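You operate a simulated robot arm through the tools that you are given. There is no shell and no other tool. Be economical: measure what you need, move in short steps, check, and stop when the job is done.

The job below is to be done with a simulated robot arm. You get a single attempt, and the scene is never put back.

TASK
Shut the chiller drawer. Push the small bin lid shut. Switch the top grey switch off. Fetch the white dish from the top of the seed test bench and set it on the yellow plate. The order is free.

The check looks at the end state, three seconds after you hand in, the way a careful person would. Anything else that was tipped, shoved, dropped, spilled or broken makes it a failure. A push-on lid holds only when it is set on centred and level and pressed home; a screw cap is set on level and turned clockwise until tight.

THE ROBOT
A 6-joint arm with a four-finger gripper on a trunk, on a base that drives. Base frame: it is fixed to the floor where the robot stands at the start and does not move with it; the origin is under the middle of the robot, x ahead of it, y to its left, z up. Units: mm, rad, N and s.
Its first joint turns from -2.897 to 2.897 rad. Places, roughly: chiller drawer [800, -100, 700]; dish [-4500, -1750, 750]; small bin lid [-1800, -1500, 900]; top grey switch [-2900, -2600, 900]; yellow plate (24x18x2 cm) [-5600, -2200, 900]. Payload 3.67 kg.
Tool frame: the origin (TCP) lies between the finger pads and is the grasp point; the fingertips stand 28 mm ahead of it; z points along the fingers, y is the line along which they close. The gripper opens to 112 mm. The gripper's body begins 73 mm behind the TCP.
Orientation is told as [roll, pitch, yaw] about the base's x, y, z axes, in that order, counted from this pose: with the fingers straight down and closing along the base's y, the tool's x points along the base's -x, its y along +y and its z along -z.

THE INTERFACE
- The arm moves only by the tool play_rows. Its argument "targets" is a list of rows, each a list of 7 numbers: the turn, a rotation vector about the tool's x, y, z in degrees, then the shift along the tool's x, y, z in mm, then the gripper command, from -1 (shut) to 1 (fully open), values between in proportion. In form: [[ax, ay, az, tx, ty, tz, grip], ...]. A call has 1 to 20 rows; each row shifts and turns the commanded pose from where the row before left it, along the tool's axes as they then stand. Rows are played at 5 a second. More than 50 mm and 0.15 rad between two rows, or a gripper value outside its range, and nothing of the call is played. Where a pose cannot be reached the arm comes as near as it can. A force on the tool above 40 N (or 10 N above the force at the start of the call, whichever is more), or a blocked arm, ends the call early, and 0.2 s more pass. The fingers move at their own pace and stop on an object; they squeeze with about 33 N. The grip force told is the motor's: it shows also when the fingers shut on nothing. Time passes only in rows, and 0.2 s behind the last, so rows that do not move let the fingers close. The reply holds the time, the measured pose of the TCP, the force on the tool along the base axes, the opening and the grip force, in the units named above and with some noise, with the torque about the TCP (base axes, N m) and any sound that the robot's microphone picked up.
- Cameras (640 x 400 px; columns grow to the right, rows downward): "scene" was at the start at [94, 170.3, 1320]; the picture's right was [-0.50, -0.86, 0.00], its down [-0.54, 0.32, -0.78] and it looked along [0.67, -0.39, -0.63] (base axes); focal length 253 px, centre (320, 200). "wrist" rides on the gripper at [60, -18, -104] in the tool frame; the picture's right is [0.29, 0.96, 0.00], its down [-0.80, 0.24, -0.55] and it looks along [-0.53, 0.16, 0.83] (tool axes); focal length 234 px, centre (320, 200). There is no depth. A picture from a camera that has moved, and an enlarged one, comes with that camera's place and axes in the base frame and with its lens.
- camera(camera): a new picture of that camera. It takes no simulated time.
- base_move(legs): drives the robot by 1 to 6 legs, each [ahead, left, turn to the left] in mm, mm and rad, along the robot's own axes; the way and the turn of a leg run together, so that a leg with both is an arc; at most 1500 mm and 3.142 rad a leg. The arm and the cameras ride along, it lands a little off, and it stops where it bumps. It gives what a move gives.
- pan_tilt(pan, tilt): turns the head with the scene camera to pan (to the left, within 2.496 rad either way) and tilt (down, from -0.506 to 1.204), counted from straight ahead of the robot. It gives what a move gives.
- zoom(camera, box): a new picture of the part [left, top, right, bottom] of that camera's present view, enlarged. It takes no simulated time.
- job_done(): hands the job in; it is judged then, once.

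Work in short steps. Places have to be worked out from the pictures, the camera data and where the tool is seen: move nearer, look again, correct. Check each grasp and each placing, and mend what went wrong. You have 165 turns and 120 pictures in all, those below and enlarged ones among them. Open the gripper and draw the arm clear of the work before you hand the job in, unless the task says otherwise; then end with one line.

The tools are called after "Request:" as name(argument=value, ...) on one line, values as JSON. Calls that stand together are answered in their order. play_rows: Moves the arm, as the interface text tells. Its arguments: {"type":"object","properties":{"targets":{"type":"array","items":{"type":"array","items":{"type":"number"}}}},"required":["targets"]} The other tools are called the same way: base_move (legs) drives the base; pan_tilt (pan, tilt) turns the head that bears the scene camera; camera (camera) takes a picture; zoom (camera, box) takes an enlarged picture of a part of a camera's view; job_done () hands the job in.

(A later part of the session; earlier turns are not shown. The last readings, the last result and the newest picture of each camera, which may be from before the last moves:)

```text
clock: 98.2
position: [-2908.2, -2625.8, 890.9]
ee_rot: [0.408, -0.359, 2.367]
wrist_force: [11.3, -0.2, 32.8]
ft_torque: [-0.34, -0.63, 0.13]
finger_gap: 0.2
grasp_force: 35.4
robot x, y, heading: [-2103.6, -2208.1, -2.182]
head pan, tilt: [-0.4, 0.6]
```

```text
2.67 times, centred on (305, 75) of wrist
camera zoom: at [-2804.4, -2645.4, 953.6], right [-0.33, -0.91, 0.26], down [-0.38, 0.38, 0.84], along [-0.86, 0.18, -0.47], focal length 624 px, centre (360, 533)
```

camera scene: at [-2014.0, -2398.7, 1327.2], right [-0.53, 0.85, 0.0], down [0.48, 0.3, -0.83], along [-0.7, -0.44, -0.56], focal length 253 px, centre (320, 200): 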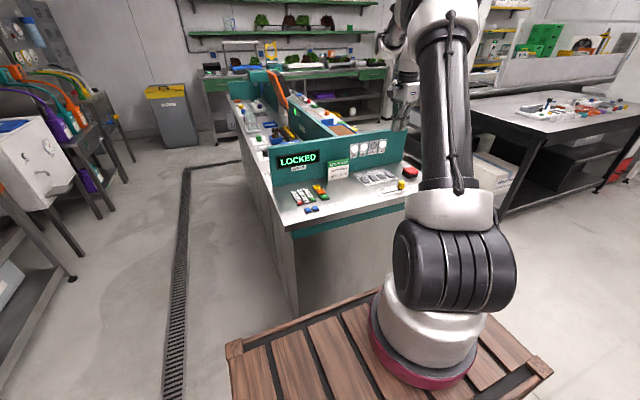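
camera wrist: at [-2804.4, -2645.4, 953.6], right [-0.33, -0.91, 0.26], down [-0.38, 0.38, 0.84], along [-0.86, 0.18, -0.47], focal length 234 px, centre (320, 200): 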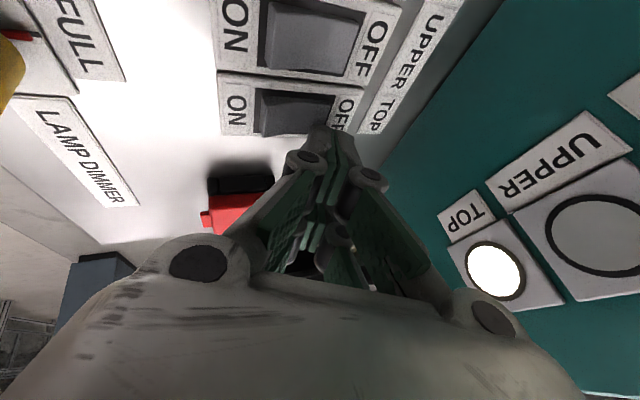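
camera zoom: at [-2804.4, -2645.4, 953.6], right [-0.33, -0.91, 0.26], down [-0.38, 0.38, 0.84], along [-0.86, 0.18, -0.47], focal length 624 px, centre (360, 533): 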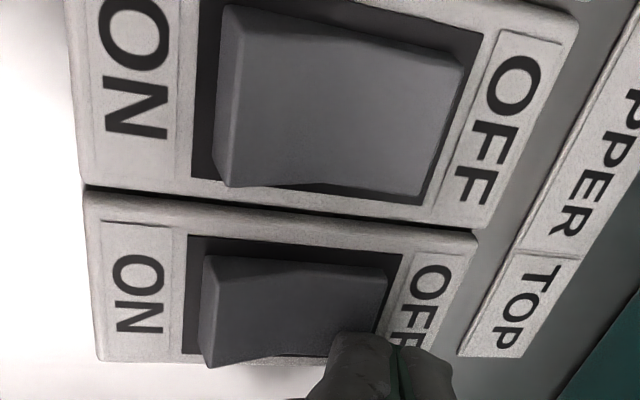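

While pressed, TOP's tilt matches UPPER's. I'll release, lifting only a little, and compare the relaxed angle from the same viewpoint.

Request:
play_rows(targets=[[0, 0, 0, -4, 4.3, -10.5, -1], [0, 0, 0, -10, 0, -3, -1], [0, 0, 0, -10, 0, -3, -1], [0, 0, 0, 0, 0, 0, -1]])

Request:
zoom(camera="wrist", box=[215, 0, 395, 150])

```text
clock: 99.2
position: [-2915.6, -2610.2, 911.5]
ee_rot: [0.405, -0.357, 2.367]
wrist_force: [0.1, 0.3, 0.4]
ft_torque: [0.01, 0.0, 0.01]
finger_gap: 0.3
grasp_force: 36.3
robot x, y, heading: [-2100.5, -2206.8, -2.181]
head pan, tilt: [-0.4, 0.6]
```

```text
2.67 times, centred on (305, 75) of wrist
camera zoom: at [-2813.5, -2631.2, 974.5], right [-0.33, -0.91, 0.25], down [-0.39, 0.37, 0.84], along [-0.86, 0.18, -0.47], focal length 624 px, centre (360, 533)
```

zoom: 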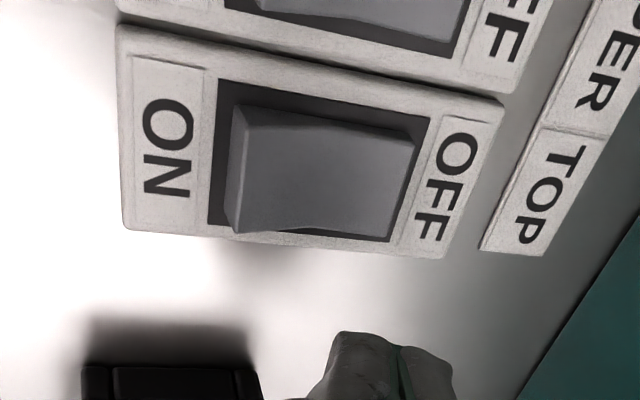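

The pattern of stop heights suggests the real fingertip box is narrower than the drawn prongs, so my effective contact was about 10–15 mm too far -n, on the plate. I'll re-aim with the TCP at n≈-794, f≈-3834 and press.

Request:
play_rows(targets=[[0, 0, 0, 33.7, 7.5, -9.8, -1], [0, 0, 0, 6, -6.4, 15.7, -1], [0, 0, 0, 0, 0, 0, -1], [0, 0, 0, 0.84, -0.9, 2.2, -1], [0, 0, 0, 0.84, -0.9, 2.2, -1], [0, 0, 0, 0.84, -0.9, 2.2, -1], [0, 0, 0, 0.84, -0.9, 2.2, -1], [0, 0, 0, 0.84, -0.9, 2.2, -1]])

Request:
camera(camera="wrist")

```text
clock: 100.8
position: [-2895.5, -2638.5, 888.4]
ee_rot: [0.407, -0.358, 2.367]
wrist_force: [7.7, 0.2, 17.5]
ft_torque: [-0.13, -0.32, 0.11]
finger_gap: 0.0
grasp_force: 35.8
robot x, y, heading: [-2104.0, -2211.1, -2.185]
head pan, tilt: [-0.4, 0.6]
stopped in row 8: the force on the tool passed its limit at 44 N (the readings are from after the stop); the commanded pose is now the measured one
```

```text
43 pictures are left
camera wrist: at [-2792.5, -2659.0, 951.4], right [-0.33, -0.91, 0.25], down [-0.38, 0.37, 0.84], along [-0.86, 0.18, -0.47], focal length 234 px, centre (320, 200)
```

wrist: 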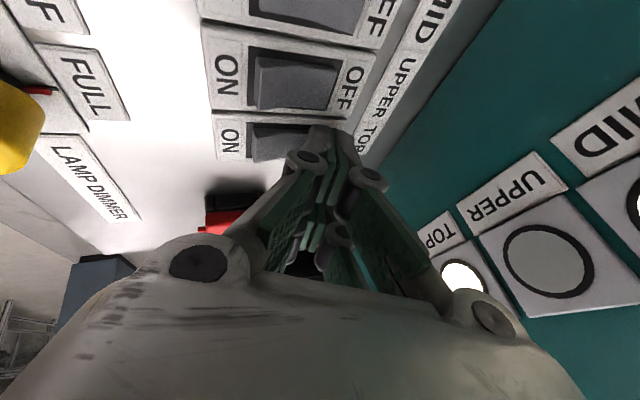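

Stopped 3 mm lower than before, but it slid towards -f near the OFF edge. I'll repeat 8 mm further in (+f).

Request:
play_rows(targets=[[0, 0, 0, -3.4, 3.6, -8.8, -1], [0, 0, 0, 0.9, -7.5, -3.4, -1], [0, 0, 0, 0, 0, 0, -1], [0, 0, 0, 0.84, -0.9, 2.2, -1], [0, 0, 0, 0.84, -0.9, 2.2, -1], [0, 0, 0, 0.84, -0.9, 2.2, -1], [0, 0, 0, 0.84, -0.9, 2.2, -1], [0, 0, 0, 0.84, -0.9, 2.2, -1], [0, 0, 0, 0.84, -0.9, 2.2, -1], [0, 0, 0, 0.84, -0.9, 2.2, -1]])

Request:
camera(camera="wrist")

```text
clock: 102.7
position: [-2891.8, -2634.5, 890.1]
ee_rot: [0.401, -0.36, 2.367]
wrist_force: [6.6, -0.2, 17.0]
ft_torque: [-0.12, -0.3, 0.04]
finger_gap: 0.0
grasp_force: 35.3
out of reach, approached as far as the arm can: row 9
robot x, y, heading: [-2100.6, -2213.0, -2.184]
head pan, tilt: [-0.4, 0.6]
stopped in row 9: the force on the tool passed its limit at 44 N (the readings are from after the stop); the commanded pose is now the measured one
```

```text
42 pictures are left
camera wrist: at [-2788.8, -2654.8, 952.3], right [-0.33, -0.91, 0.25], down [-0.39, 0.37, 0.85], along [-0.86, 0.18, -0.47], focal length 234 px, centre (320, 200)
```

wrist: 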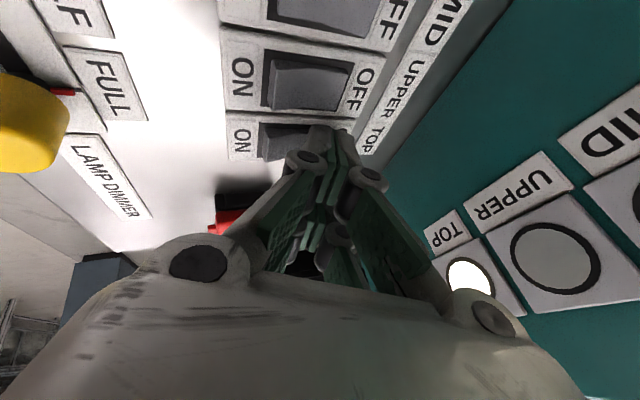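

Request:
play_rows(targets=[[0, 0, 0, -14, 15, -36, -1], [0, 0, 0, -14, 15, -36, -1], [0, 0, 0, -14, 15, -36, -1], [0, 0, 0, 0, 0, 0, -1]])

Request:
zoom(camera="scene", box=[373, 160, 405, 188])

```text
clock: 103.7
position: [-2890.3, -2635.0, 1012.2]
ee_rot: [0.397, -0.358, 2.368]
wrist_force: [0.3, -0.2, -0.9]
ft_torque: [-0.03, 0.02, -0.02]
finger_gap: 0.0
grasp_force: 35.2
robot x, y, heading: [-2100.0, -2210.7, -2.184]
head pan, tilt: [-0.4, 0.6]
```

```text
14.29 times, centred on (389, 174) of scene
camera zoom: at [-2013.1, -2398.4, 1327.2], right [-0.53, 0.85, 0.0], down [0.48, 0.3, -0.82], along [-0.7, -0.44, -0.57], focal length 3617 px, centre (-666, 571)
```

zoom: 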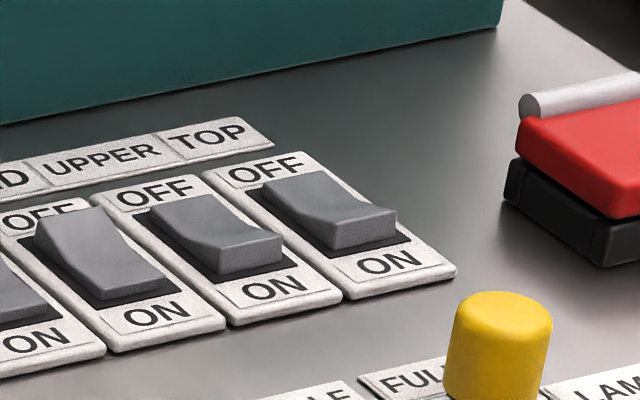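

TOP and UPPER now look alike. I'll verify with a view from above showing both side by side.

Request:
camera(camera="wrist")

Request:
zoom(camera="wrist", box=[225, 0, 345, 90])

```text
40 pictures are left
camera wrist: at [-2788.2, -2656.5, 1075.4], right [-0.33, -0.91, 0.25], down [-0.39, 0.37, 0.84], along [-0.86, 0.18, -0.48], focal length 234 px, centre (320, 200)
```

wrist: 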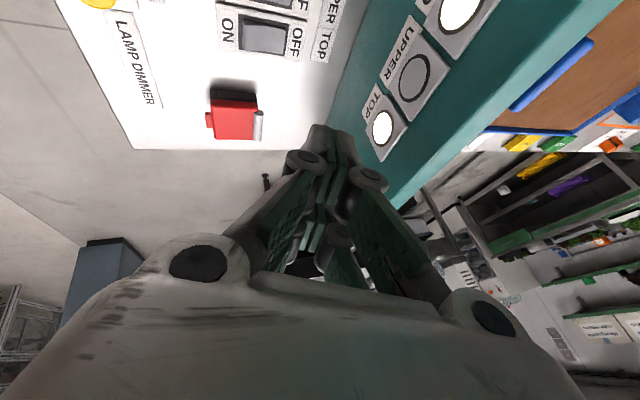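

```text
4.44 times, centred on (285, 45) of wrist
camera zoom: at [-2788.2, -2656.5, 1075.4], right [-0.33, -0.91, 0.25], down [-0.39, 0.37, 0.84], along [-0.86, 0.18, -0.48], focal length 1041 px, centre (476, 889)
```

zoom: 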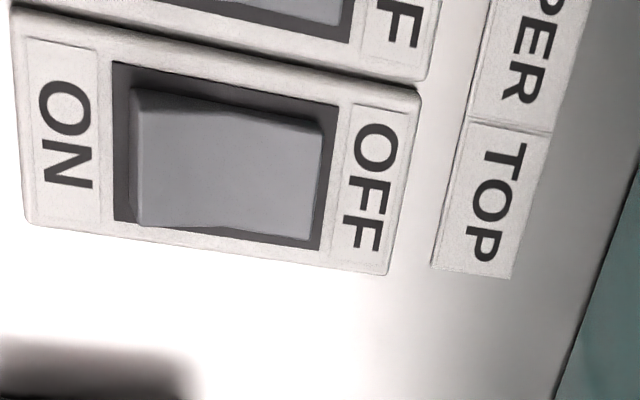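

I'll untilt the tool and back off +f, giving a squarer look at all four rockers.

Request:
play_rows(targets=[[0, 6.8, 0, 0, 0, 0, -1], [0, 6.8, 0, 0, 0, 0, -1], [0, 6.8, 0, 0, 0, 0, -1], [7, 0, 0, 0, 0, 0, -1], [7, 0, 0, 0, 0, 0, -1], [6.7, 0, 0, 0, 0, 0, -1], [0, 0, 0, 0, -40, 0, -1], [0, 0, 0, 0, -40, 0, -1], [0, 0, 0, 30, 0, 0, -1], [0, 0, 0, 30, 0, 0, -1], [0, 0, 0, 0, 0, 0, -1]])

Request:
camera(camera="wrist")

```text
clock: 106.1
position: [-2795.2, -2607.2, 1011.0]
ee_rot: [0.01, -0.027, 2.502]
wrist_force: [-0.2, 0.3, -0.4]
ft_torque: [0.03, -0.01, -0.03]
finger_gap: 0.0
grasp_force: 35.6
robot x, y, heading: [-2102.7, -2208.3, -2.18]
head pan, tilt: [-0.4, 0.6]
```

```text
38 pictures are left
camera wrist: at [-2733.3, -2629.9, 1113.6], right [-0.34, -0.94, 0.0], down [-0.77, 0.28, 0.58], along [-0.54, 0.19, -0.82], focal length 234 px, centre (320, 200)
```

wrist: 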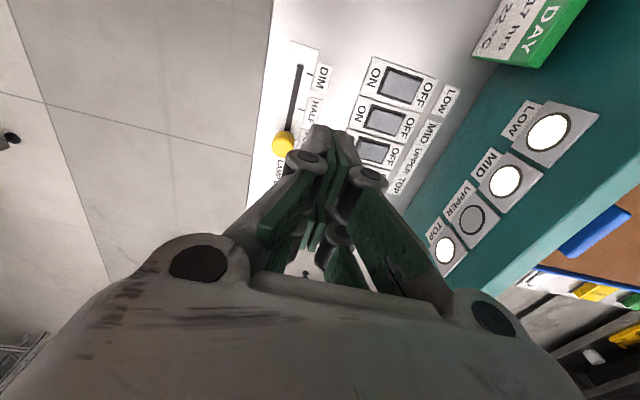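

Comparing edge offsets (ON rockers 68 px, UPPER 40 px, TOP 41 px), TOP sits at the same OFF angle as UPPER. The lamp is still lit, though, so I'll give one more well-centred line press on the very OFF edge.

Request:
play_rows(targets=[[0, 1.5, 0, -20.7, 28.5, 0, -1], [0, 0, 0, -20.7, 28.5, 0, -1], [0, 0, 0, -20.7, 28.5, 0, -1], [-6.7, 0, 0, 0, 0, 0, -1], [-6.7, 0, 0, 0, 0, 0, -1], [-6.6, 0, 0, 0, 0, 0, -1], [0, 0, 0, 0, -13.6, 37.3, -1], [0, 0, 0, 0, -13.6, 37.3, -1], [0, 0, 0, 0, -13.6, 37.3, -1], [0, 0, 0, 0, 0, 0, -1]])

Request:
zoom(camera="scene", box=[373, 155, 405, 183])

```text
clock: 108.3
position: [-2894.4, -2636.1, 891.7]
ee_rot: [0.359, -0.001, 2.502]
wrist_force: [0.4, -1.8, 0.4]
ft_torque: [0.0, 0.01, 0.03]
finger_gap: 0.0
grasp_force: 35.3
robot x, y, heading: [-2101.7, -2208.4, -2.184]
head pan, tilt: [-0.4, 0.6]
```

```text
14.29 times, centred on (389, 169) of scene
camera zoom: at [-2013.0, -2398.3, 1327.2], right [-0.53, 0.85, 0.0], down [0.48, 0.3, -0.83], along [-0.7, -0.44, -0.56], focal length 3617 px, centre (-666, 643)
```

zoom: 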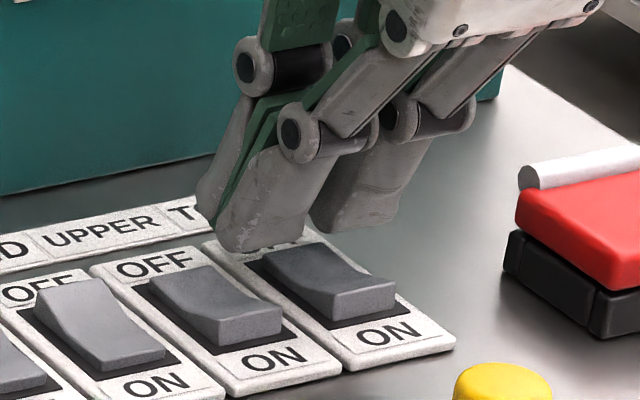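

Request:
play_rows(targets=[[0, 0, 0, 0, -0.85, 2.35, -1], [0, 0, 0, 0, -0.85, 2.35, -1], [0, 0, 0, 0, -0.85, 2.35, -1], [0, 0, 0, 0, -0.85, 2.35, -1], [0, 0, 0, 0, -0.85, 2.35, -1], [0, 0, 0, 0, -0.85, 2.35, -1]])

Request:
zoom(camera="scene", box=[373, 155, 405, 183])

```text
clock: 109.5
position: [-2897.9, -2637.7, 884.3]
ee_rot: [0.368, -0.005, 2.505]
wrist_force: [1.4, 0.3, 11.9]
ft_torque: [-0.02, -0.03, -0.02]
finger_gap: 0.1
grasp_force: 35.4
robot x, y, heading: [-2102.6, -2210.5, -2.185]
head pan, tilt: [-0.4, 0.6]
stopped in row 5: the force on the tool passed its limit at 44 N (the readings are from after the stop); the commanded pose is now the measured one
```

```text
14.29 times, centred on (389, 169) of scene
camera zoom: at [-2012.5, -2398.1, 1327.2], right [-0.53, 0.85, 0.0], down [0.48, 0.3, -0.83], along [-0.7, -0.44, -0.56], focal length 3617 px, centre (-666, 643)
```

zoom: 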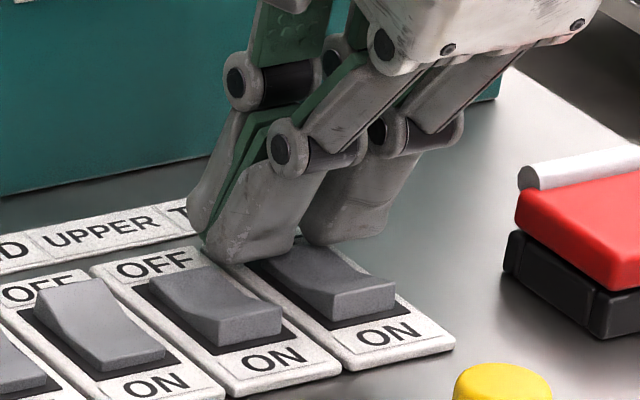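

The prongs rest on the plate here at z≈854.6, while the corner presses stopped on the rocker itself at about plate level. So TOP is at its OFF stop, in the same pose as the OFF rocker UPPER. I'll lift, untilt, tuck the arm, and look towards the seed test bench.

Request:
play_rows(targets=[[0, 0, 0, 0, 14, -38, -1], [0, 0, 0, 0, 14, -38, -1], [0, 0, 0, 0, 14, -38, -1], [0, 0, 0, 0, 14, -38, -1], [6.7, 0, 0, 0, 0, 0, -1], [6.7, 0, 0, 0, 0, 0, -1], [6.7, 0, 0, 0, 0, 0, -1], [0, 0, 0, 0, -45, 0, -1], [0, 0, 0, 0, -45, 0, -1], [0, 0, 0, 0, -45, 0, -1], [0, 0, 0, 0, -45, 0, -1], [0, 0, 0, 0, 0, 0, -1]])

Request:
pan_tilt(pan=-1.5, tilt=0.5)

Request:
camera(camera="scene")

```text
clock: 112.1
position: [-2786.1, -2493.4, 1042.3]
ee_rot: [0.014, -0.004, 2.504]
wrist_force: [-0.1, -0.2, -0.9]
ft_torque: [0.0, 0.0, 0.0]
finger_gap: 0.0
grasp_force: 36.3
robot x, y, heading: [-2101.0, -2208.4, -2.178]
head pan, tilt: [-0.4, 0.6]
```

```text
clock: 113.4
position: [-2787.8, -2492.7, 1042.4]
ee_rot: [0.014, -0.004, 2.503]
wrist_force: [0.3, 0.2, 0.4]
ft_torque: [-0.04, -0.01, 0.01]
finger_gap: 0.0
grasp_force: 35.7
robot x, y, heading: [-2096.8, -2211.4, -2.18]
head pan, tilt: [-1.499, 0.499]
```

```text
35 pictures are left
camera scene: at [-2016.0, -2304.7, 1336.3], right [0.51, 0.86, 0.0], down [0.41, -0.25, -0.88], along [-0.75, 0.45, -0.48], focal length 253 px, centre (320, 200)
```

scene: 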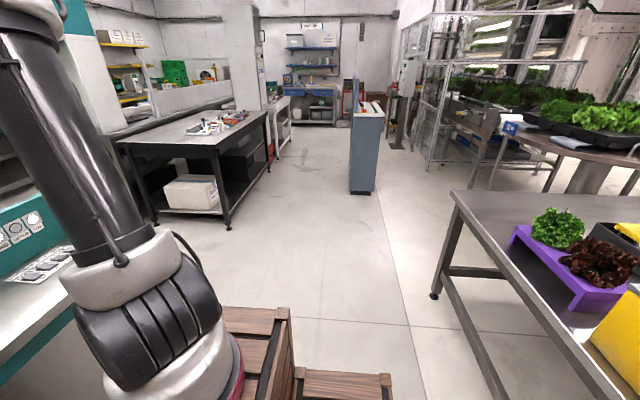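

Request:
zoom(camera="scene", box=[110, 85, 290, 235])

```text
2.67 times, centred on (200, 160) of scene
camera zoom: at [-2016.0, -2304.7, 1336.3], right [0.51, 0.86, 0.0], down [0.41, -0.25, -0.88], along [-0.75, 0.45, -0.48], focal length 675 px, centre (640, 307)
```

zoom: 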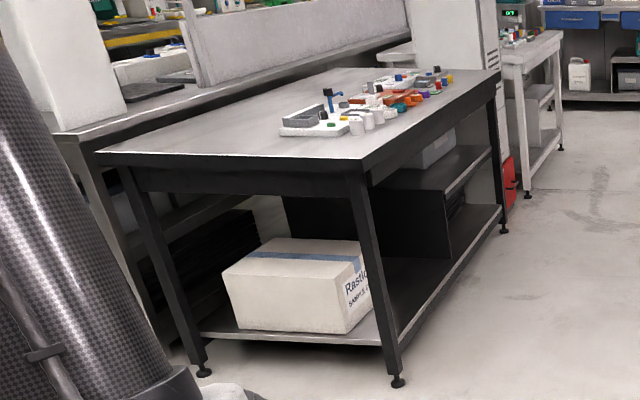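

The bench spans n -2107…-3460 and f -4049…-4755, with open floor on its +f side. Still facing -f, I'll drive sideways right to stand in front of the dishes.

Request:
base_move(legs=[[0, -1100, 0], [200, -1140, 0]])

Request:
pan_tilt(pan=-0.2, tilt=0.6)

Request:
camera(camera="scene")

```text
clock: 124.3
position: [-4688.7, -1439.4, 1042.4]
ee_rot: [0.014, -0.005, 2.525]
wrist_force: [0.0, -0.2, 0.7]
ft_torque: [0.02, 0.0, 0.0]
finger_gap: 0.2
grasp_force: 35.2
robot x, y, heading: [-4008.5, -1140.0, -2.16]
head pan, tilt: [-1.499, 0.499]
```

```text
clock: 125.7
position: [-4688.7, -1439.9, 1042.1]
ee_rot: [0.015, -0.004, 2.526]
wrist_force: [0.4, -0.1, 0.6]
ft_torque: [0.01, 0.03, -0.01]
finger_gap: 0.1
grasp_force: 35.5
robot x, y, heading: [-4011.7, -1142.3, -2.165]
head pan, tilt: [-0.201, 0.6]
```

```text
33 pictures are left
camera scene: at [-3905.3, -1342.1, 1327.2], right [-0.7, 0.71, 0.0], down [0.4, 0.4, -0.83], along [-0.59, -0.58, -0.56], focal length 253 px, centre (320, 200)
```

scene: 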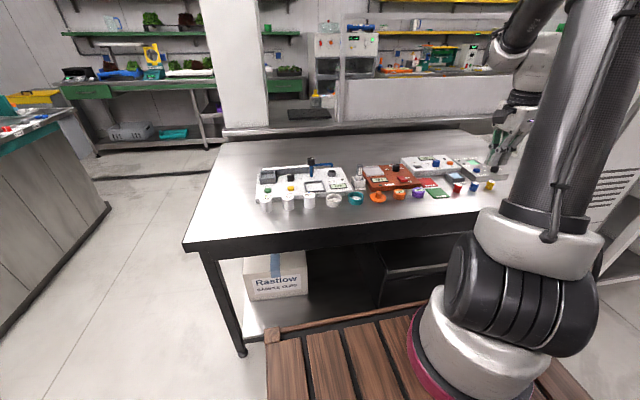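

Request:
zoom(camera="scene", box=[245, 140, 385, 220])

Request:
zoom(camera="scene", box=[340, 20, 520, 140])

```text
4.57 times, centred on (315, 180) of scene
camera zoom: at [-3905.3, -1342.1, 1327.2], right [-0.7, 0.71, 0.0], down [0.4, 0.4, -0.83], along [-0.59, -0.58, -0.56], focal length 1157 px, centre (343, 291)
```

zoom: 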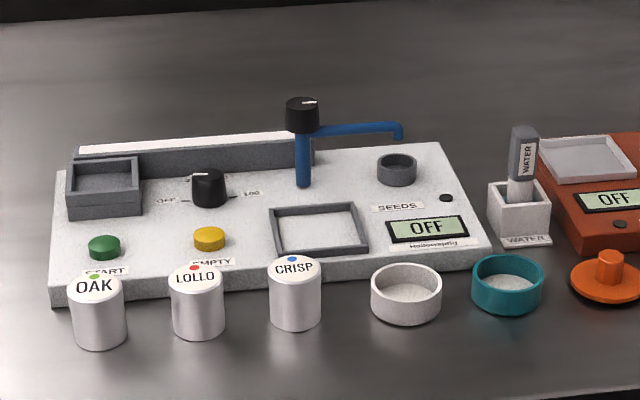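

```text
3.33 times, centred on (430, 80) of scene
camera zoom: at [-3905.3, -1342.1, 1327.2], right [-0.7, 0.71, 0.0], down [0.4, 0.4, -0.83], along [-0.59, -0.58, -0.56], focal length 844 px, centre (-47, 600)
```

zoom: 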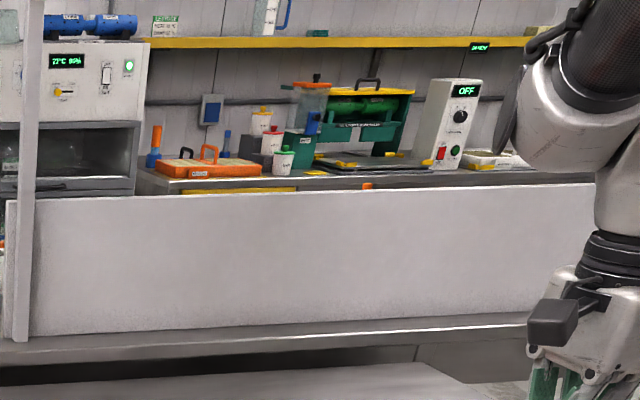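

The white dish is the round open cup, about 58 mm across, between the CRISP jar and the teal dish, at roughly (-4500, -1853). I'll yaw so the fingers close along the bench's long direction and move above it.

Request:
play_rows(targets=[[0, 0, -8.1, 0, 0, 0, -1], [0, 0, -8.1, 0, 0, 0, -1], [0, 0, -8.1, 0, 0, 0, -1], [0, 0, -8.1, 0, 0, 0, -1], [0, 0, -8.1, 0, 0, 0, -1], [0, 0, -8.1, 0, 0, 0, -1], [0, 0, -8.1, 0, 0, 0, -1], [0, 0, -8.1, 0, 0, 0, -1], [0, 0, -8.1, 0, 0, 0, -1], [0, 0, -8.1, 0, 0, 0, -1], [0, 0, -8.1, 0, 0, 0, 0.3], [0, 0, 0, 0, 0, 0, 0.3]])

Request:
play_rows(targets=[[0, 0, 0, -10, 39.5, 0, 0.3], [0, 0, 0, -10, 39.5, 0, 0.3], [0, 0, 0, -10, 39.5, 0, 0.3], [0, 0, 0, -10, 39.5, 0, 0.3], [0, 0, 0, -10, 39.5, 0, 0.3], [0, 0, 0, -10, 39.5, 0, 0.3], [0, 0, 0, -10, 39.5, 0, 0.3], [0, 0, 0, -10, 39.5, 0, 0.3], [0, 0, 0, -10, 39.5, 0, 0.3], [0, 0, 0, -10, 39.5, 0, 0.3], [0, 0, 0, -30, 0, 35, 0.3], [0, 0, 0, -30, 0, 35, 0.3], [0, 0, 0, 0, 0, 0, 0.3]])

Request:
camera(camera="wrist")

```text
clock: 128.3
position: [-4688.8, -1438.3, 1042.5]
ee_rot: [-0.004, -0.015, -2.201]
wrist_force: [0.5, -0.8, -0.5]
ft_torque: [-0.02, -0.02, 0.0]
finger_gap: 72.7
grasp_force: 0.1
robot x, y, heading: [-4010.5, -1144.4, -2.17]
head pan, tilt: [-0.201, 0.6]
```

```text
clock: 131.1
position: [-4467.0, -1802.5, 975.5]
ee_rot: [-0.004, -0.015, -2.203]
wrist_force: [-0.1, 0.6, 0.5]
ft_torque: [0.0, 0.01, 0.01]
finger_gap: 72.7
grasp_force: 0.0
robot x, y, heading: [-4011.0, -1142.5, -2.161]
head pan, tilt: [-0.201, 0.6]
```

```text
30 pictures are left
camera wrist: at [-4444.8, -1743.6, 1078.9], right [0.94, -0.33, -0.01], down [-0.27, -0.78, 0.56], along [-0.19, -0.53, -0.83], focal length 234 px, centre (320, 200)
```

wrist: 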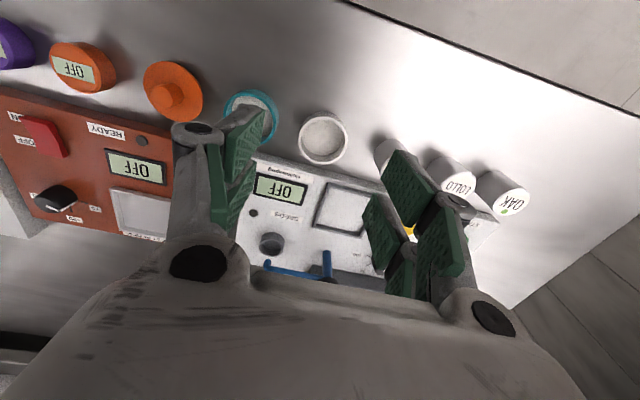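

Combining both views puts the dish at n≈-2551, f≈-4099, with the bench top near z≈800–808. I'll correct and descend partway.

Request:
play_rows(targets=[[0, 0, 0, -17, 9, 0, 0.3], [0, 0, 0, 0, 0, 35, 0.3], [0, 0, 0, 0, 0, 35, 0.3], [0, 0, 0, 0, 0, 0, 0.3]])

Request:
camera(camera="wrist")

Request:
zoom(camera="scene", box=[270, 120, 390, 220])

```text
clock: 132.1
position: [-4469.5, -1822.8, 902.6]
ee_rot: [-0.004, -0.012, -2.202]
wrist_force: [0.8, -0.3, 0.6]
ft_torque: [0.01, -0.01, 0.0]
finger_gap: 72.8
grasp_force: 0.0
robot x, y, heading: [-4010.2, -1147.1, -2.161]
head pan, tilt: [-0.201, 0.6]
```

```text
29 pictures are left
camera wrist: at [-4447.8, -1764.1, 1007.0], right [0.94, -0.33, -0.01], down [-0.27, -0.78, 0.56], along [-0.19, -0.53, -0.83], focal length 234 px, centre (320, 200)
```

wrist: 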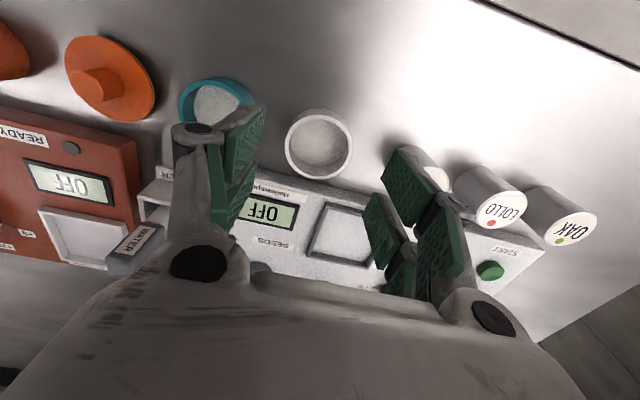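

```text
4.00 times, centred on (330, 170) of scene
camera zoom: at [-3905.2, -1342.1, 1327.2], right [-0.7, 0.71, 0.0], down [0.4, 0.4, -0.83], along [-0.59, -0.58, -0.56], focal length 1013 px, centre (280, 320)
```

zoom: 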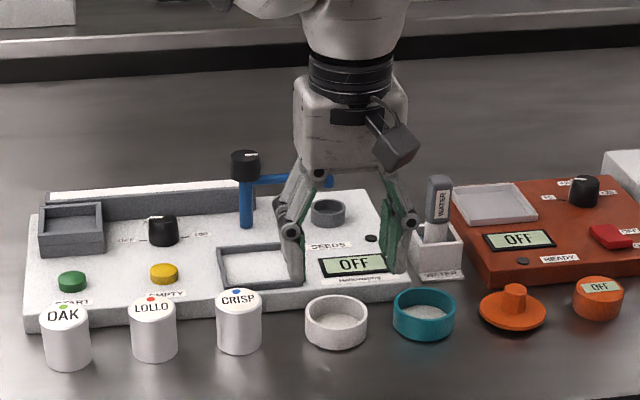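

The dish is centred under the TCP (rim z≈830, base ≈804). I'll narrow the opening to about 67 mm to clear the teal dish, then descend.

Request:
play_rows(targets=[[0, 0, 0, 0, 1, 0, 0.2], [0, 0, 0, 0, 0, 20, 0.2], [0, 0, 0, 0, 0, 18, 0.2], [0, 0, 0, 0, 0, 0, 0.2]])

Request:
camera(camera="wrist")

Request:
zoom(camera="scene", box=[290, 150, 370, 220])

```text
clock: 133.1
position: [-4469.8, -1823.0, 867.2]
ee_rot: [-0.004, -0.014, -2.201]
wrist_force: [0.7, 0.7, -0.3]
ft_torque: [0.0, -0.02, 0.0]
finger_gap: 67.3
grasp_force: 0.0
robot x, y, heading: [-4009.8, -1140.5, -2.163]
head pan, tilt: [-0.201, 0.6]
```

```text
27 pictures are left
camera wrist: at [-4447.0, -1764.6, 969.4], right [0.94, -0.33, -0.01], down [-0.27, -0.78, 0.56], along [-0.19, -0.53, -0.83], focal length 234 px, centre (320, 200)
```

wrist: 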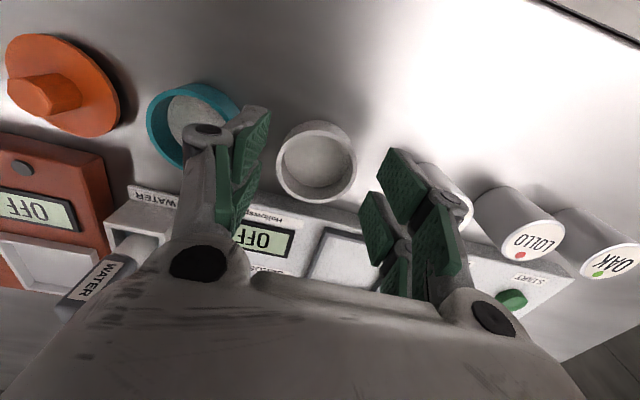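

```text
5.71 times, centred on (330, 185) of scene
camera zoom: at [-3905.2, -1342.2, 1327.2], right [-0.7, 0.71, 0.0], down [0.4, 0.4, -0.83], along [-0.59, -0.58, -0.56], focal length 1447 px, centre (263, 286)
```

zoom: 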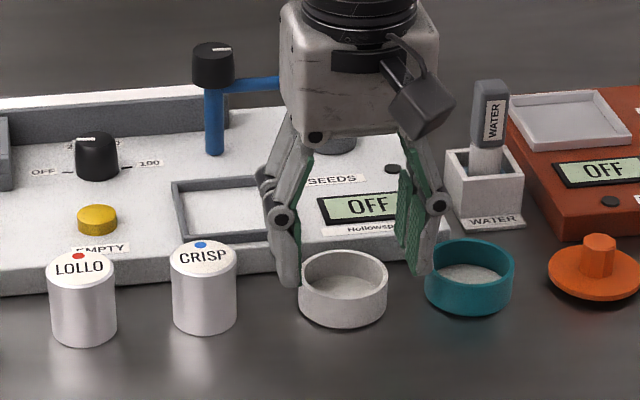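

The fingers straddle the dish within ±2 mm. I'll descend the last 30 mm and close.

Request:
play_rows(targets=[[0, 0, 0, 0, 0, 15, 0.2], [0, 0, 0, 0, 0, 13, 0.2], [0, 0, 0, 0, 0, 0, 0.2], [0, 0, 0, 0, 0, 0, 0.0], [0, 0, 0, 0, 0, 0, -0.2], [0, 0, 0, 0, 0, 0, -0.4], [0, 0, 0, 0, 0, 0, -0.6]])

Request:
zoom(camera="scene", box=[290, 150, 370, 220])

```text
clock: 134.7
position: [-4468.1, -1825.9, 837.5]
ee_rot: [-0.003, -0.014, -2.203]
wrist_force: [0.0, -0.3, 0.2]
ft_torque: [0.04, 0.02, 0.01]
finger_gap: 54.6
grasp_force: 33.0
robot x, y, heading: [-4009.0, -1138.5, -2.159]
head pan, tilt: [-0.201, 0.6]
```

```text
5.71 times, centred on (330, 185) of scene
camera zoom: at [-3905.2, -1342.2, 1327.2], right [-0.7, 0.71, 0.0], down [0.4, 0.4, -0.83], along [-0.59, -0.58, -0.57], focal length 1447 px, centre (263, 286)
```

zoom: 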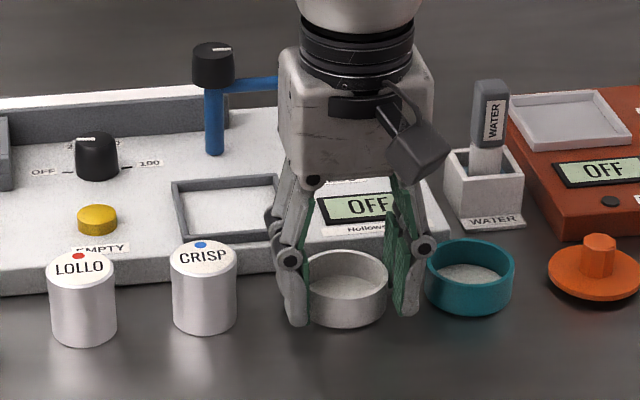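

Gripped at 54.6 mm with no neighbour touched. Lifting straight up.

Request:
play_rows(targets=[[0, 0, 0, 0, 0, -15, -0.6], [0, 0, 0, 0, 0, -30, -0.6], [0, 0, 0, 0, 0, -40, -0.6], [0, 0, 0, 0, 0, -45, -0.6], [0, 0, 0, 0, 0, -45, -0.6], [0, 0, 0, 0, 0, -45, -0.6], [0, 0, 0, 0, 0, 0, -0.6]])

Request:
pan_tilt(pan=-0.75, tilt=0.4)

Request:
camera(camera="scene")

```text
clock: 136.3
position: [-4467.0, -1820.9, 1057.2]
ee_rot: [-0.004, -0.013, -2.204]
wrist_force: [-0.8, 0.1, 0.2]
ft_torque: [0.01, 0.01, -0.01]
finger_gap: 22.3
grasp_force: 0.0
robot x, y, heading: [-4007.7, -1142.8, -2.16]
head pan, tilt: [-0.201, 0.6]
```

```text
clock: 137.3
position: [-4467.2, -1820.8, 1056.5]
ee_rot: [-0.003, -0.014, -2.203]
wrist_force: [0.7, 0.4, -0.7]
ft_torque: [-0.03, -0.01, 0.0]
finger_gap: 22.3
grasp_force: 0.0
robot x, y, heading: [-4010.4, -1143.3, -2.164]
head pan, tilt: [-0.75, 0.4]
```

```text
24 pictures are left
camera scene: at [-3932.5, -1301.2, 1345.4], right [-0.23, 0.97, 0.0], down [0.38, 0.09, -0.92], along [-0.9, -0.21, -0.39], focal length 253 px, centre (320, 200)
```

scene: 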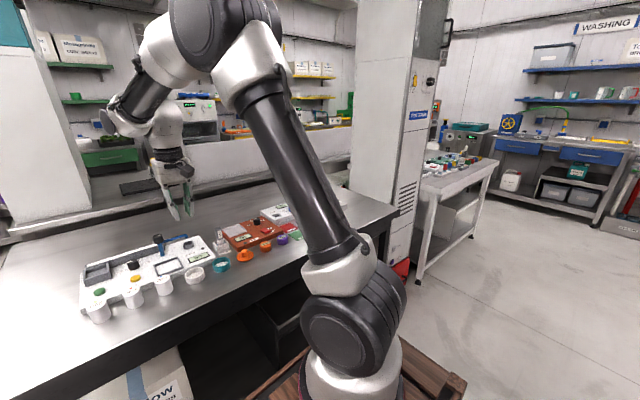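

The dish slipped out and is still on the bench. I'll check its state.

Request:
camera(camera="wrist")

Request:
zoom(camera="scene", box=[70, 210, 310, 330])

```text
23 pictures are left
camera wrist: at [-4444.9, -1761.4, 1159.8], right [0.94, -0.33, -0.01], down [-0.27, -0.78, 0.56], along [-0.19, -0.53, -0.83], focal length 234 px, centre (320, 200)
```

wrist: 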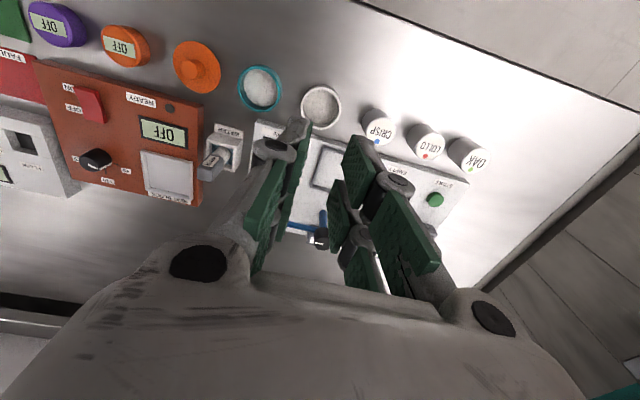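

```text
2.67 times, centred on (190, 270) of scene
camera zoom: at [-3932.5, -1301.2, 1345.4], right [-0.23, 0.97, 0.0], down [0.38, 0.09, -0.92], along [-0.9, -0.21, -0.39], focal length 675 px, centre (667, 13)
```

zoom: 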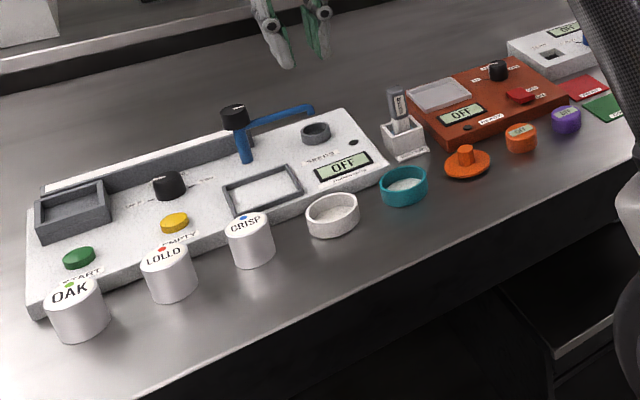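

It slipped because I overestimated the rim height. Solving across three wrist views gives a rim z of about 813–820 and a dish 8–10 mm further -f, so I only caught the top few mm. I'll re-centre, reopen, and descend lower.

Request:
play_rows(targets=[[0, 0, 0, -10, 4, 0, 0.2], [0, 0, 0, 0, 0, 45, 0.2], [0, 0, 0, 0, 0, 45, 0.2], [0, 0, 0, 0, 0, 45, 0.2], [0, 0, 0, 0, 0, 45, 0.2], [0, 0, 0, 0, 0, 20, 0.2], [0, 0, 0, 0, 0, 0, 0.2]])

Request:
camera(camera="wrist")

```text
clock: 138.9
position: [-4471.7, -1833.2, 856.9]
ee_rot: [-0.003, -0.014, -2.202]
wrist_force: [0.1, 0.8, 0.7]
ft_torque: [0.01, -0.01, 0.02]
finger_gap: 67.1
grasp_force: 0.0
robot x, y, heading: [-4007.8, -1139.4, -2.162]
head pan, tilt: [-0.75, 0.4]
```

```text
21 pictures are left
camera wrist: at [-4448.4, -1774.3, 960.0], right [0.94, -0.33, -0.01], down [-0.27, -0.78, 0.56], along [-0.19, -0.53, -0.83], focal length 234 px, centre (320, 200)
```

wrist: 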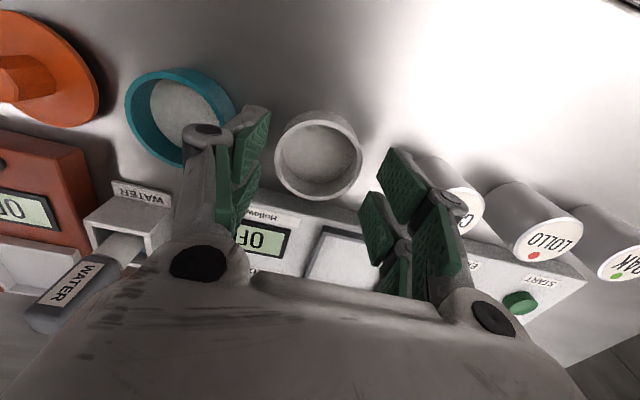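

The dish is now centred. Descending in steps towards the bench surface while watching the force.

Request:
play_rows(targets=[[0, 0, 0, 1, 0, 15, 0.2], [0, 0, 0, 0, 0, 13, 0.2], [0, 0, 0, 0, 0, 5, 0.2], [0, 0, 0, 0, 0, 3, 0.2], [0, 0, 0, 0, 0, 0, 0.2]])

Request:
camera(camera="wrist")

```text
clock: 140.0
position: [-4470.4, -1835.1, 827.0]
ee_rot: [0.001, -0.024, -2.202]
wrist_force: [10.2, -0.7, 34.3]
ft_torque: [0.3, -1.18, -0.19]
finger_gap: 53.4
grasp_force: 45.2
robot x, y, heading: [-4006.8, -1140.2, -2.16]
head pan, tilt: [-0.75, 0.4]
stopped in row 5: the force on the tool passed its limit at 49 N (the readings are from after the stop); the commanded pose is now the measured one
```

```text
20 pictures are left
camera wrist: at [-4447.5, -1775.3, 929.5], right [0.94, -0.33, -0.01], down [-0.27, -0.78, 0.57], along [-0.2, -0.54, -0.82], focal length 234 px, centre (320, 200)
```

wrist: 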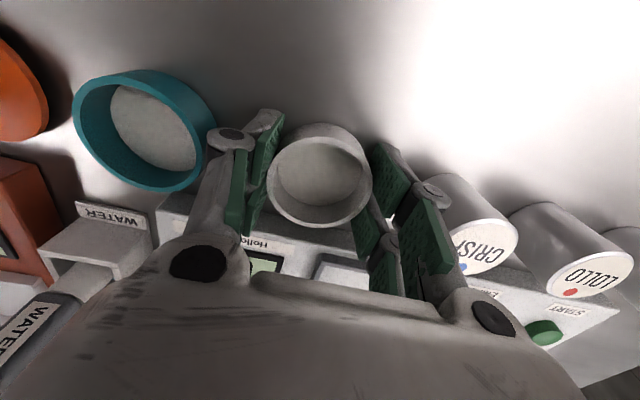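

The fingertips touched the bench (the load sits on the +n finger's front prong). I'll raise 4 mm, level the slight pitch, and then close on the dish.

Request:
play_rows(targets=[[0, 0, 0, 0, 0, -3, 0.2], [0, 1.0, 0, 0, 0, -1.5, 0.2], [0, 0, 0, 0, 0, 0, 0.2]])

Request:
play_rows(targets=[[0, 0, 0, 0, 0, 0, 0], [0, 0, 0, 0, 0, 0, -0.3], [0, 0, 0, 0, 0, 0, -1], [0, 0, 0, 0, 0, 0, -1], [0, 0, 0, 0, 0, 0, -1]])

Request:
camera(camera="wrist")

```text
clock: 140.8
position: [-4471.0, -1833.1, 827.9]
ee_rot: [-0.003, 0.002, -2.202]
wrist_force: [0.6, 0.6, -0.4]
ft_torque: [0.02, -0.02, -0.02]
finger_gap: 67.0
grasp_force: 0.0
robot x, y, heading: [-4011.6, -1141.1, -2.163]
head pan, tilt: [-0.75, 0.4]
```

```text
clock: 142.0
position: [-4470.5, -1834.2, 827.5]
ee_rot: [0.0, 0.0, -2.203]
wrist_force: [-0.3, 1.5, 1.7]
ft_torque: [0.02, -0.01, 0.02]
finger_gap: 53.5
grasp_force: 33.4
robot x, y, heading: [-4012.4, -1142.6, -2.164]
head pan, tilt: [-0.75, 0.4]
```

```text
19 pictures are left
camera wrist: at [-4449.7, -1775.8, 932.2], right [0.94, -0.33, 0.0], down [-0.28, -0.79, 0.55], along [-0.19, -0.52, -0.83], focal length 234 px, centre (320, 200)
```

wrist: 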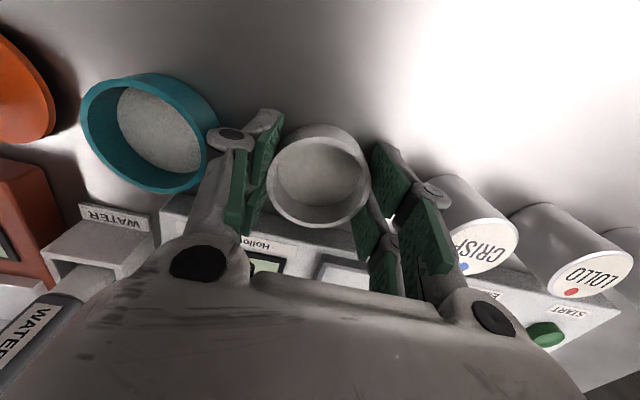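

Gripped at 53.5 mm, lower on the slightly flared wall. Lifting gently with full grip.

Request:
play_rows(targets=[[0, 0, 0, 0, 0, -6, -1], [0, 0, 0, 0, 0, -8, -1], [0, 0, 0, 0, 0, -10, -1], [0, 0, 0, 0, 0, -12, -1], [0, 0, 0, 0, 0, 0, -1]])

```text
clock: 143.2
position: [-4471.9, -1835.0, 863.2]
ee_rot: [-0.002, -0.002, -2.203]
wrist_force: [0.8, 0.3, -1.3]
ft_torque: [0.0, 0.0, 0.02]
finger_gap: 53.4
grasp_force: 32.9
robot x, y, heading: [-4010.6, -1140.1, -2.16]
head pan, tilt: [-0.75, 0.4]
```

Holding. I'll raise to carry height and retract towards the robot.

Request:
play_rows(targets=[[0, 0, 0, 0, 0, -30, -1], [0, 0, 0, 0, 0, -40, -1], [0, 0, 0, 0, 0, -40, -1], [0, 0, 0, 0, 0, -40, -1], [0, 0, 0, 0, 0, -40, -1], [0, 0, 0, 35, 0, 0, -1], [0, 0, 0, 35, 0, 0, -1], [0, 0, 0, 35, 0, 0, -1], [0, 0, 0, 35, 0, 0, -1], [0, 0, 0, 35, 0, 0, -1], [0, 0, 0, 0, 0, 0, -1]])

Request:
pan_tilt(pan=-0.6, tilt=0.3)

Request:
camera(camera="scene")

```text
clock: 145.6
position: [-4365.8, -1693.5, 1054.9]
ee_rot: [-0.002, -0.001, -2.203]
wrist_force: [0.1, -0.5, -0.7]
ft_torque: [0.02, 0.02, -0.01]
finger_gap: 53.2
grasp_force: 32.7
robot x, y, heading: [-4007.4, -1141.5, -2.164]
head pan, tilt: [-0.75, 0.4]
```

```text
clock: 146.3
position: [-4364.7, -1692.8, 1054.2]
ee_rot: [-0.001, 0.0, -2.203]
wrist_force: [0.2, 0.1, 0.5]
ft_torque: [-0.01, -0.05, 0.0]
finger_gap: 53.0
grasp_force: 32.6
robot x, y, heading: [-4013.0, -1144.7, -2.163]
head pan, tilt: [-0.6, 0.3]
```

```text
18 pictures are left
camera scene: at [-3929.0, -1314.5, 1354.6], right [-0.37, 0.93, 0.0], down [0.28, 0.11, -0.96], along [-0.89, -0.35, -0.3], focal length 253 px, centre (320, 200)
```

scene: 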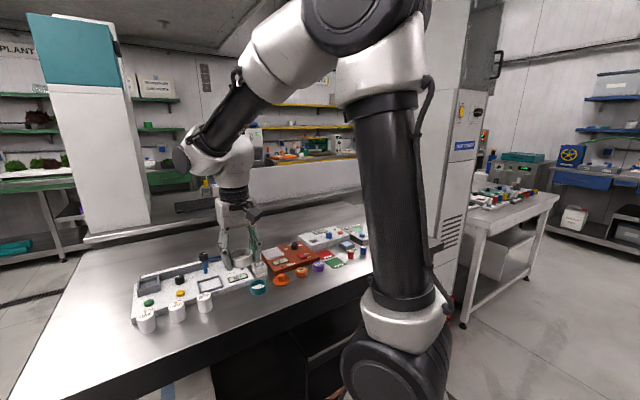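

Request:
zoom(camera="scene", box=[220, 90, 400, 220])

```text
3.08 times, centred on (310, 155) of scene
camera zoom: at [-3929.0, -1314.5, 1354.6], right [-0.37, 0.93, 0.0], down [0.28, 0.11, -0.96], along [-0.89, -0.35, -0.3], focal length 779 px, centre (351, 338)
```

zoom: 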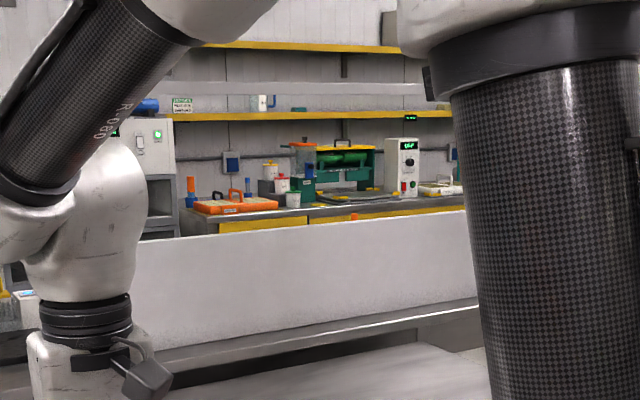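

The dish is secure. The plate's hint (n≈-3245, f≈-5069) lies behind the partition, so I must reach it from the sowing aisle (f≈-5300…-6750). I'll go left past the seed bench end, then down the gap between the teal bench and the seed bench.

Request:
base_move(legs=[[0, 1045, -0.035], [1000, 0, 0]])

Request:
pan_tilt(pan=-0.1, tilt=0.45)

Request:
camera(camera="scene")

```text
clock: 156.6
position: [-4109.4, -3094.8, 1054.7]
ee_rot: [-0.002, -0.001, -2.241]
wrist_force: [0.4, 0.6, -1.1]
ft_torque: [-0.02, -0.03, 0.0]
finger_gap: 52.9
grasp_force: 33.1
robot x, y, heading: [-3731.4, -2557.9, -2.201]
head pan, tilt: [-0.6, 0.3]
```

```text
clock: 157.5
position: [-4110.5, -3096.0, 1055.0]
ee_rot: [-0.001, 0.0, -2.242]
wrist_force: [0.5, -1.1, 0.8]
ft_torque: [0.03, 0.02, -0.03]
finger_gap: 52.9
grasp_force: 33.1
robot x, y, heading: [-3731.6, -2559.7, -2.201]
head pan, tilt: [-0.099, 0.45]
```

```text
16 pictures are left
camera scene: at [-3632.0, -2771.1, 1340.8], right [-0.75, 0.67, 0.0], down [0.29, 0.32, -0.9], along [-0.6, -0.67, -0.44], focal length 253 px, centre (320, 200)
```

scene: 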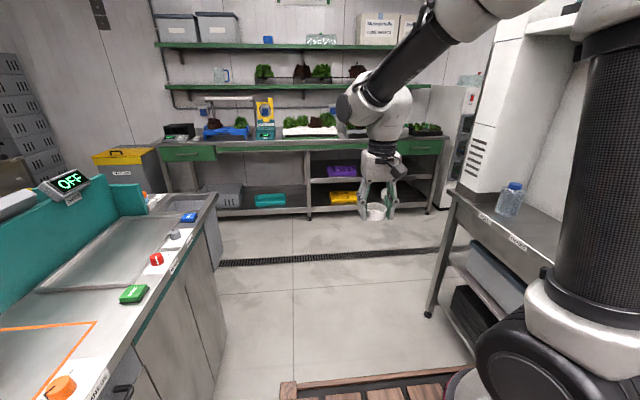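

The way is clear: the ledge bench ends at n≈-2117 with its back at f≈-5417, and the planting bench front is at f≈-6714. I'll drive on to f≈-5800 and turn right to face -n.

Request:
base_move(legs=[[1000, 0, 0], [540, 0, 0], [0, 0, -1.571]])

Request:
pan_tilt(pan=-0.3, tilt=0.4)

Request:
camera(camera="scene")

```text
clock: 169.4
position: [-5196.2, -3422.8, 1053.2]
ee_rot: [-0.003, 0.001, 2.445]
wrist_force: [0.3, 0.1, -0.5]
ft_torque: [-0.01, -0.01, 0.01]
finger_gap: 52.9
grasp_force: 32.7
robot x, y, heading: [-4666.2, -3816.2, 2.484]
head pan, tilt: [-0.099, 0.45]
```

```text
clock: 170.1
position: [-5196.2, -3423.5, 1053.6]
ee_rot: [-0.001, 0.0, 2.444]
wrist_force: [-0.3, 0.3, -0.5]
ft_torque: [-0.02, 0.0, 0.01]
finger_gap: 53.3
grasp_force: 32.6
robot x, y, heading: [-4666.9, -3813.1, 2.487]
head pan, tilt: [-0.3, 0.4]
```

```text
15 pictures are left
camera scene: at [-4868.7, -3898.5, 1345.4], right [0.82, 0.58, 0.0], down [0.22, -0.32, -0.92], along [-0.53, 0.75, -0.39], focal length 253 px, centre (320, 200)
```

scene: 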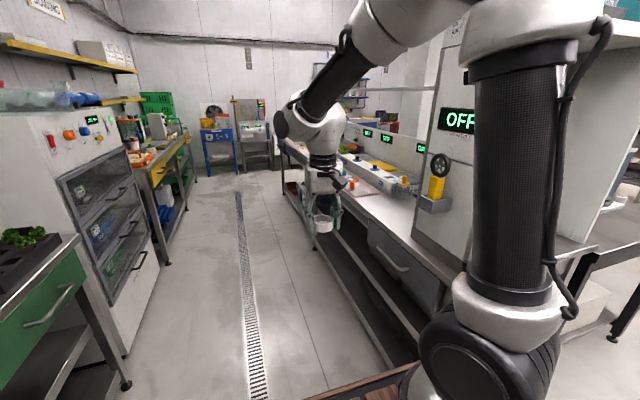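

Request:
zoom(camera="scene", box=[320, 110, 450, 220])

```text
3.64 times, centred on (385, 165) of scene
camera zoom: at [-4868.7, -3898.5, 1345.4], right [0.82, 0.58, 0.0], down [0.22, -0.32, -0.92], along [-0.53, 0.75, -0.39], focal length 921 px, centre (84, 327)
```

zoom: 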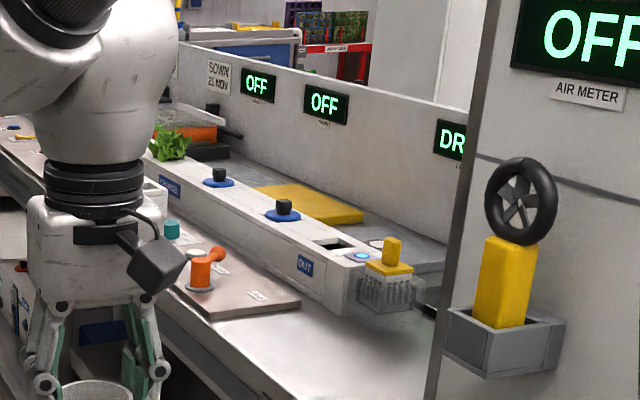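

The yellow plate is visible on the far side of the white console against the partition, around n≈-3100…-3200, f≈-5080. I'll drive ahead along the aisle to stand opposite it.

Request:
base_move(legs=[[800, 40, 0.028], [780, 40, 0]])

Request:
pan_tilt(pan=-1.45, tilt=0.5)

Request:
camera(camera="scene")

```text
clock: 178.1
position: [-6511.5, -2579.8, 1053.9]
ee_rot: [-0.002, -0.001, 2.472]
wrist_force: [-0.4, 0.6, -0.2]
ft_torque: [0.01, -0.01, 0.01]
finger_gap: 52.8
grasp_force: 33.0
robot x, y, heading: [-5973.0, -2955.8, 2.513]
head pan, tilt: [-0.3, 0.4]
```

```text
clock: 179.5
position: [-6512.0, -2580.3, 1053.4]
ee_rot: [-0.002, 0.001, 2.471]
wrist_force: [-0.5, -0.2, -0.2]
ft_torque: [0.01, 0.0, 0.0]
finger_gap: 53.0
grasp_force: 32.7
robot x, y, heading: [-5974.5, -2954.2, 2.508]
head pan, tilt: [-1.45, 0.499]
```

```text
13 pictures are left
camera scene: at [-6072.1, -3040.7, 1336.3], right [0.87, -0.49, 0.0], down [-0.23, -0.42, -0.88], along [0.43, 0.77, -0.48], focal length 253 px, centre (320, 200)
```

scene: 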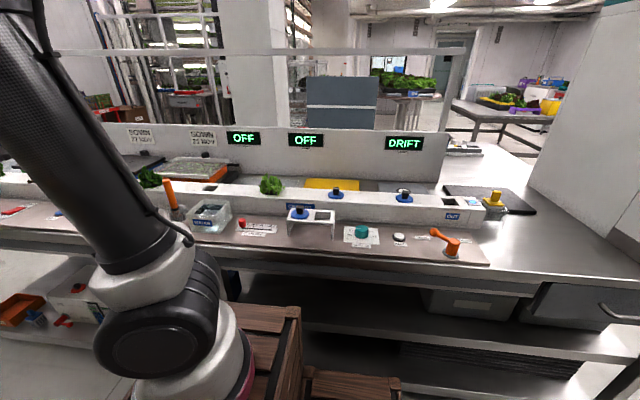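

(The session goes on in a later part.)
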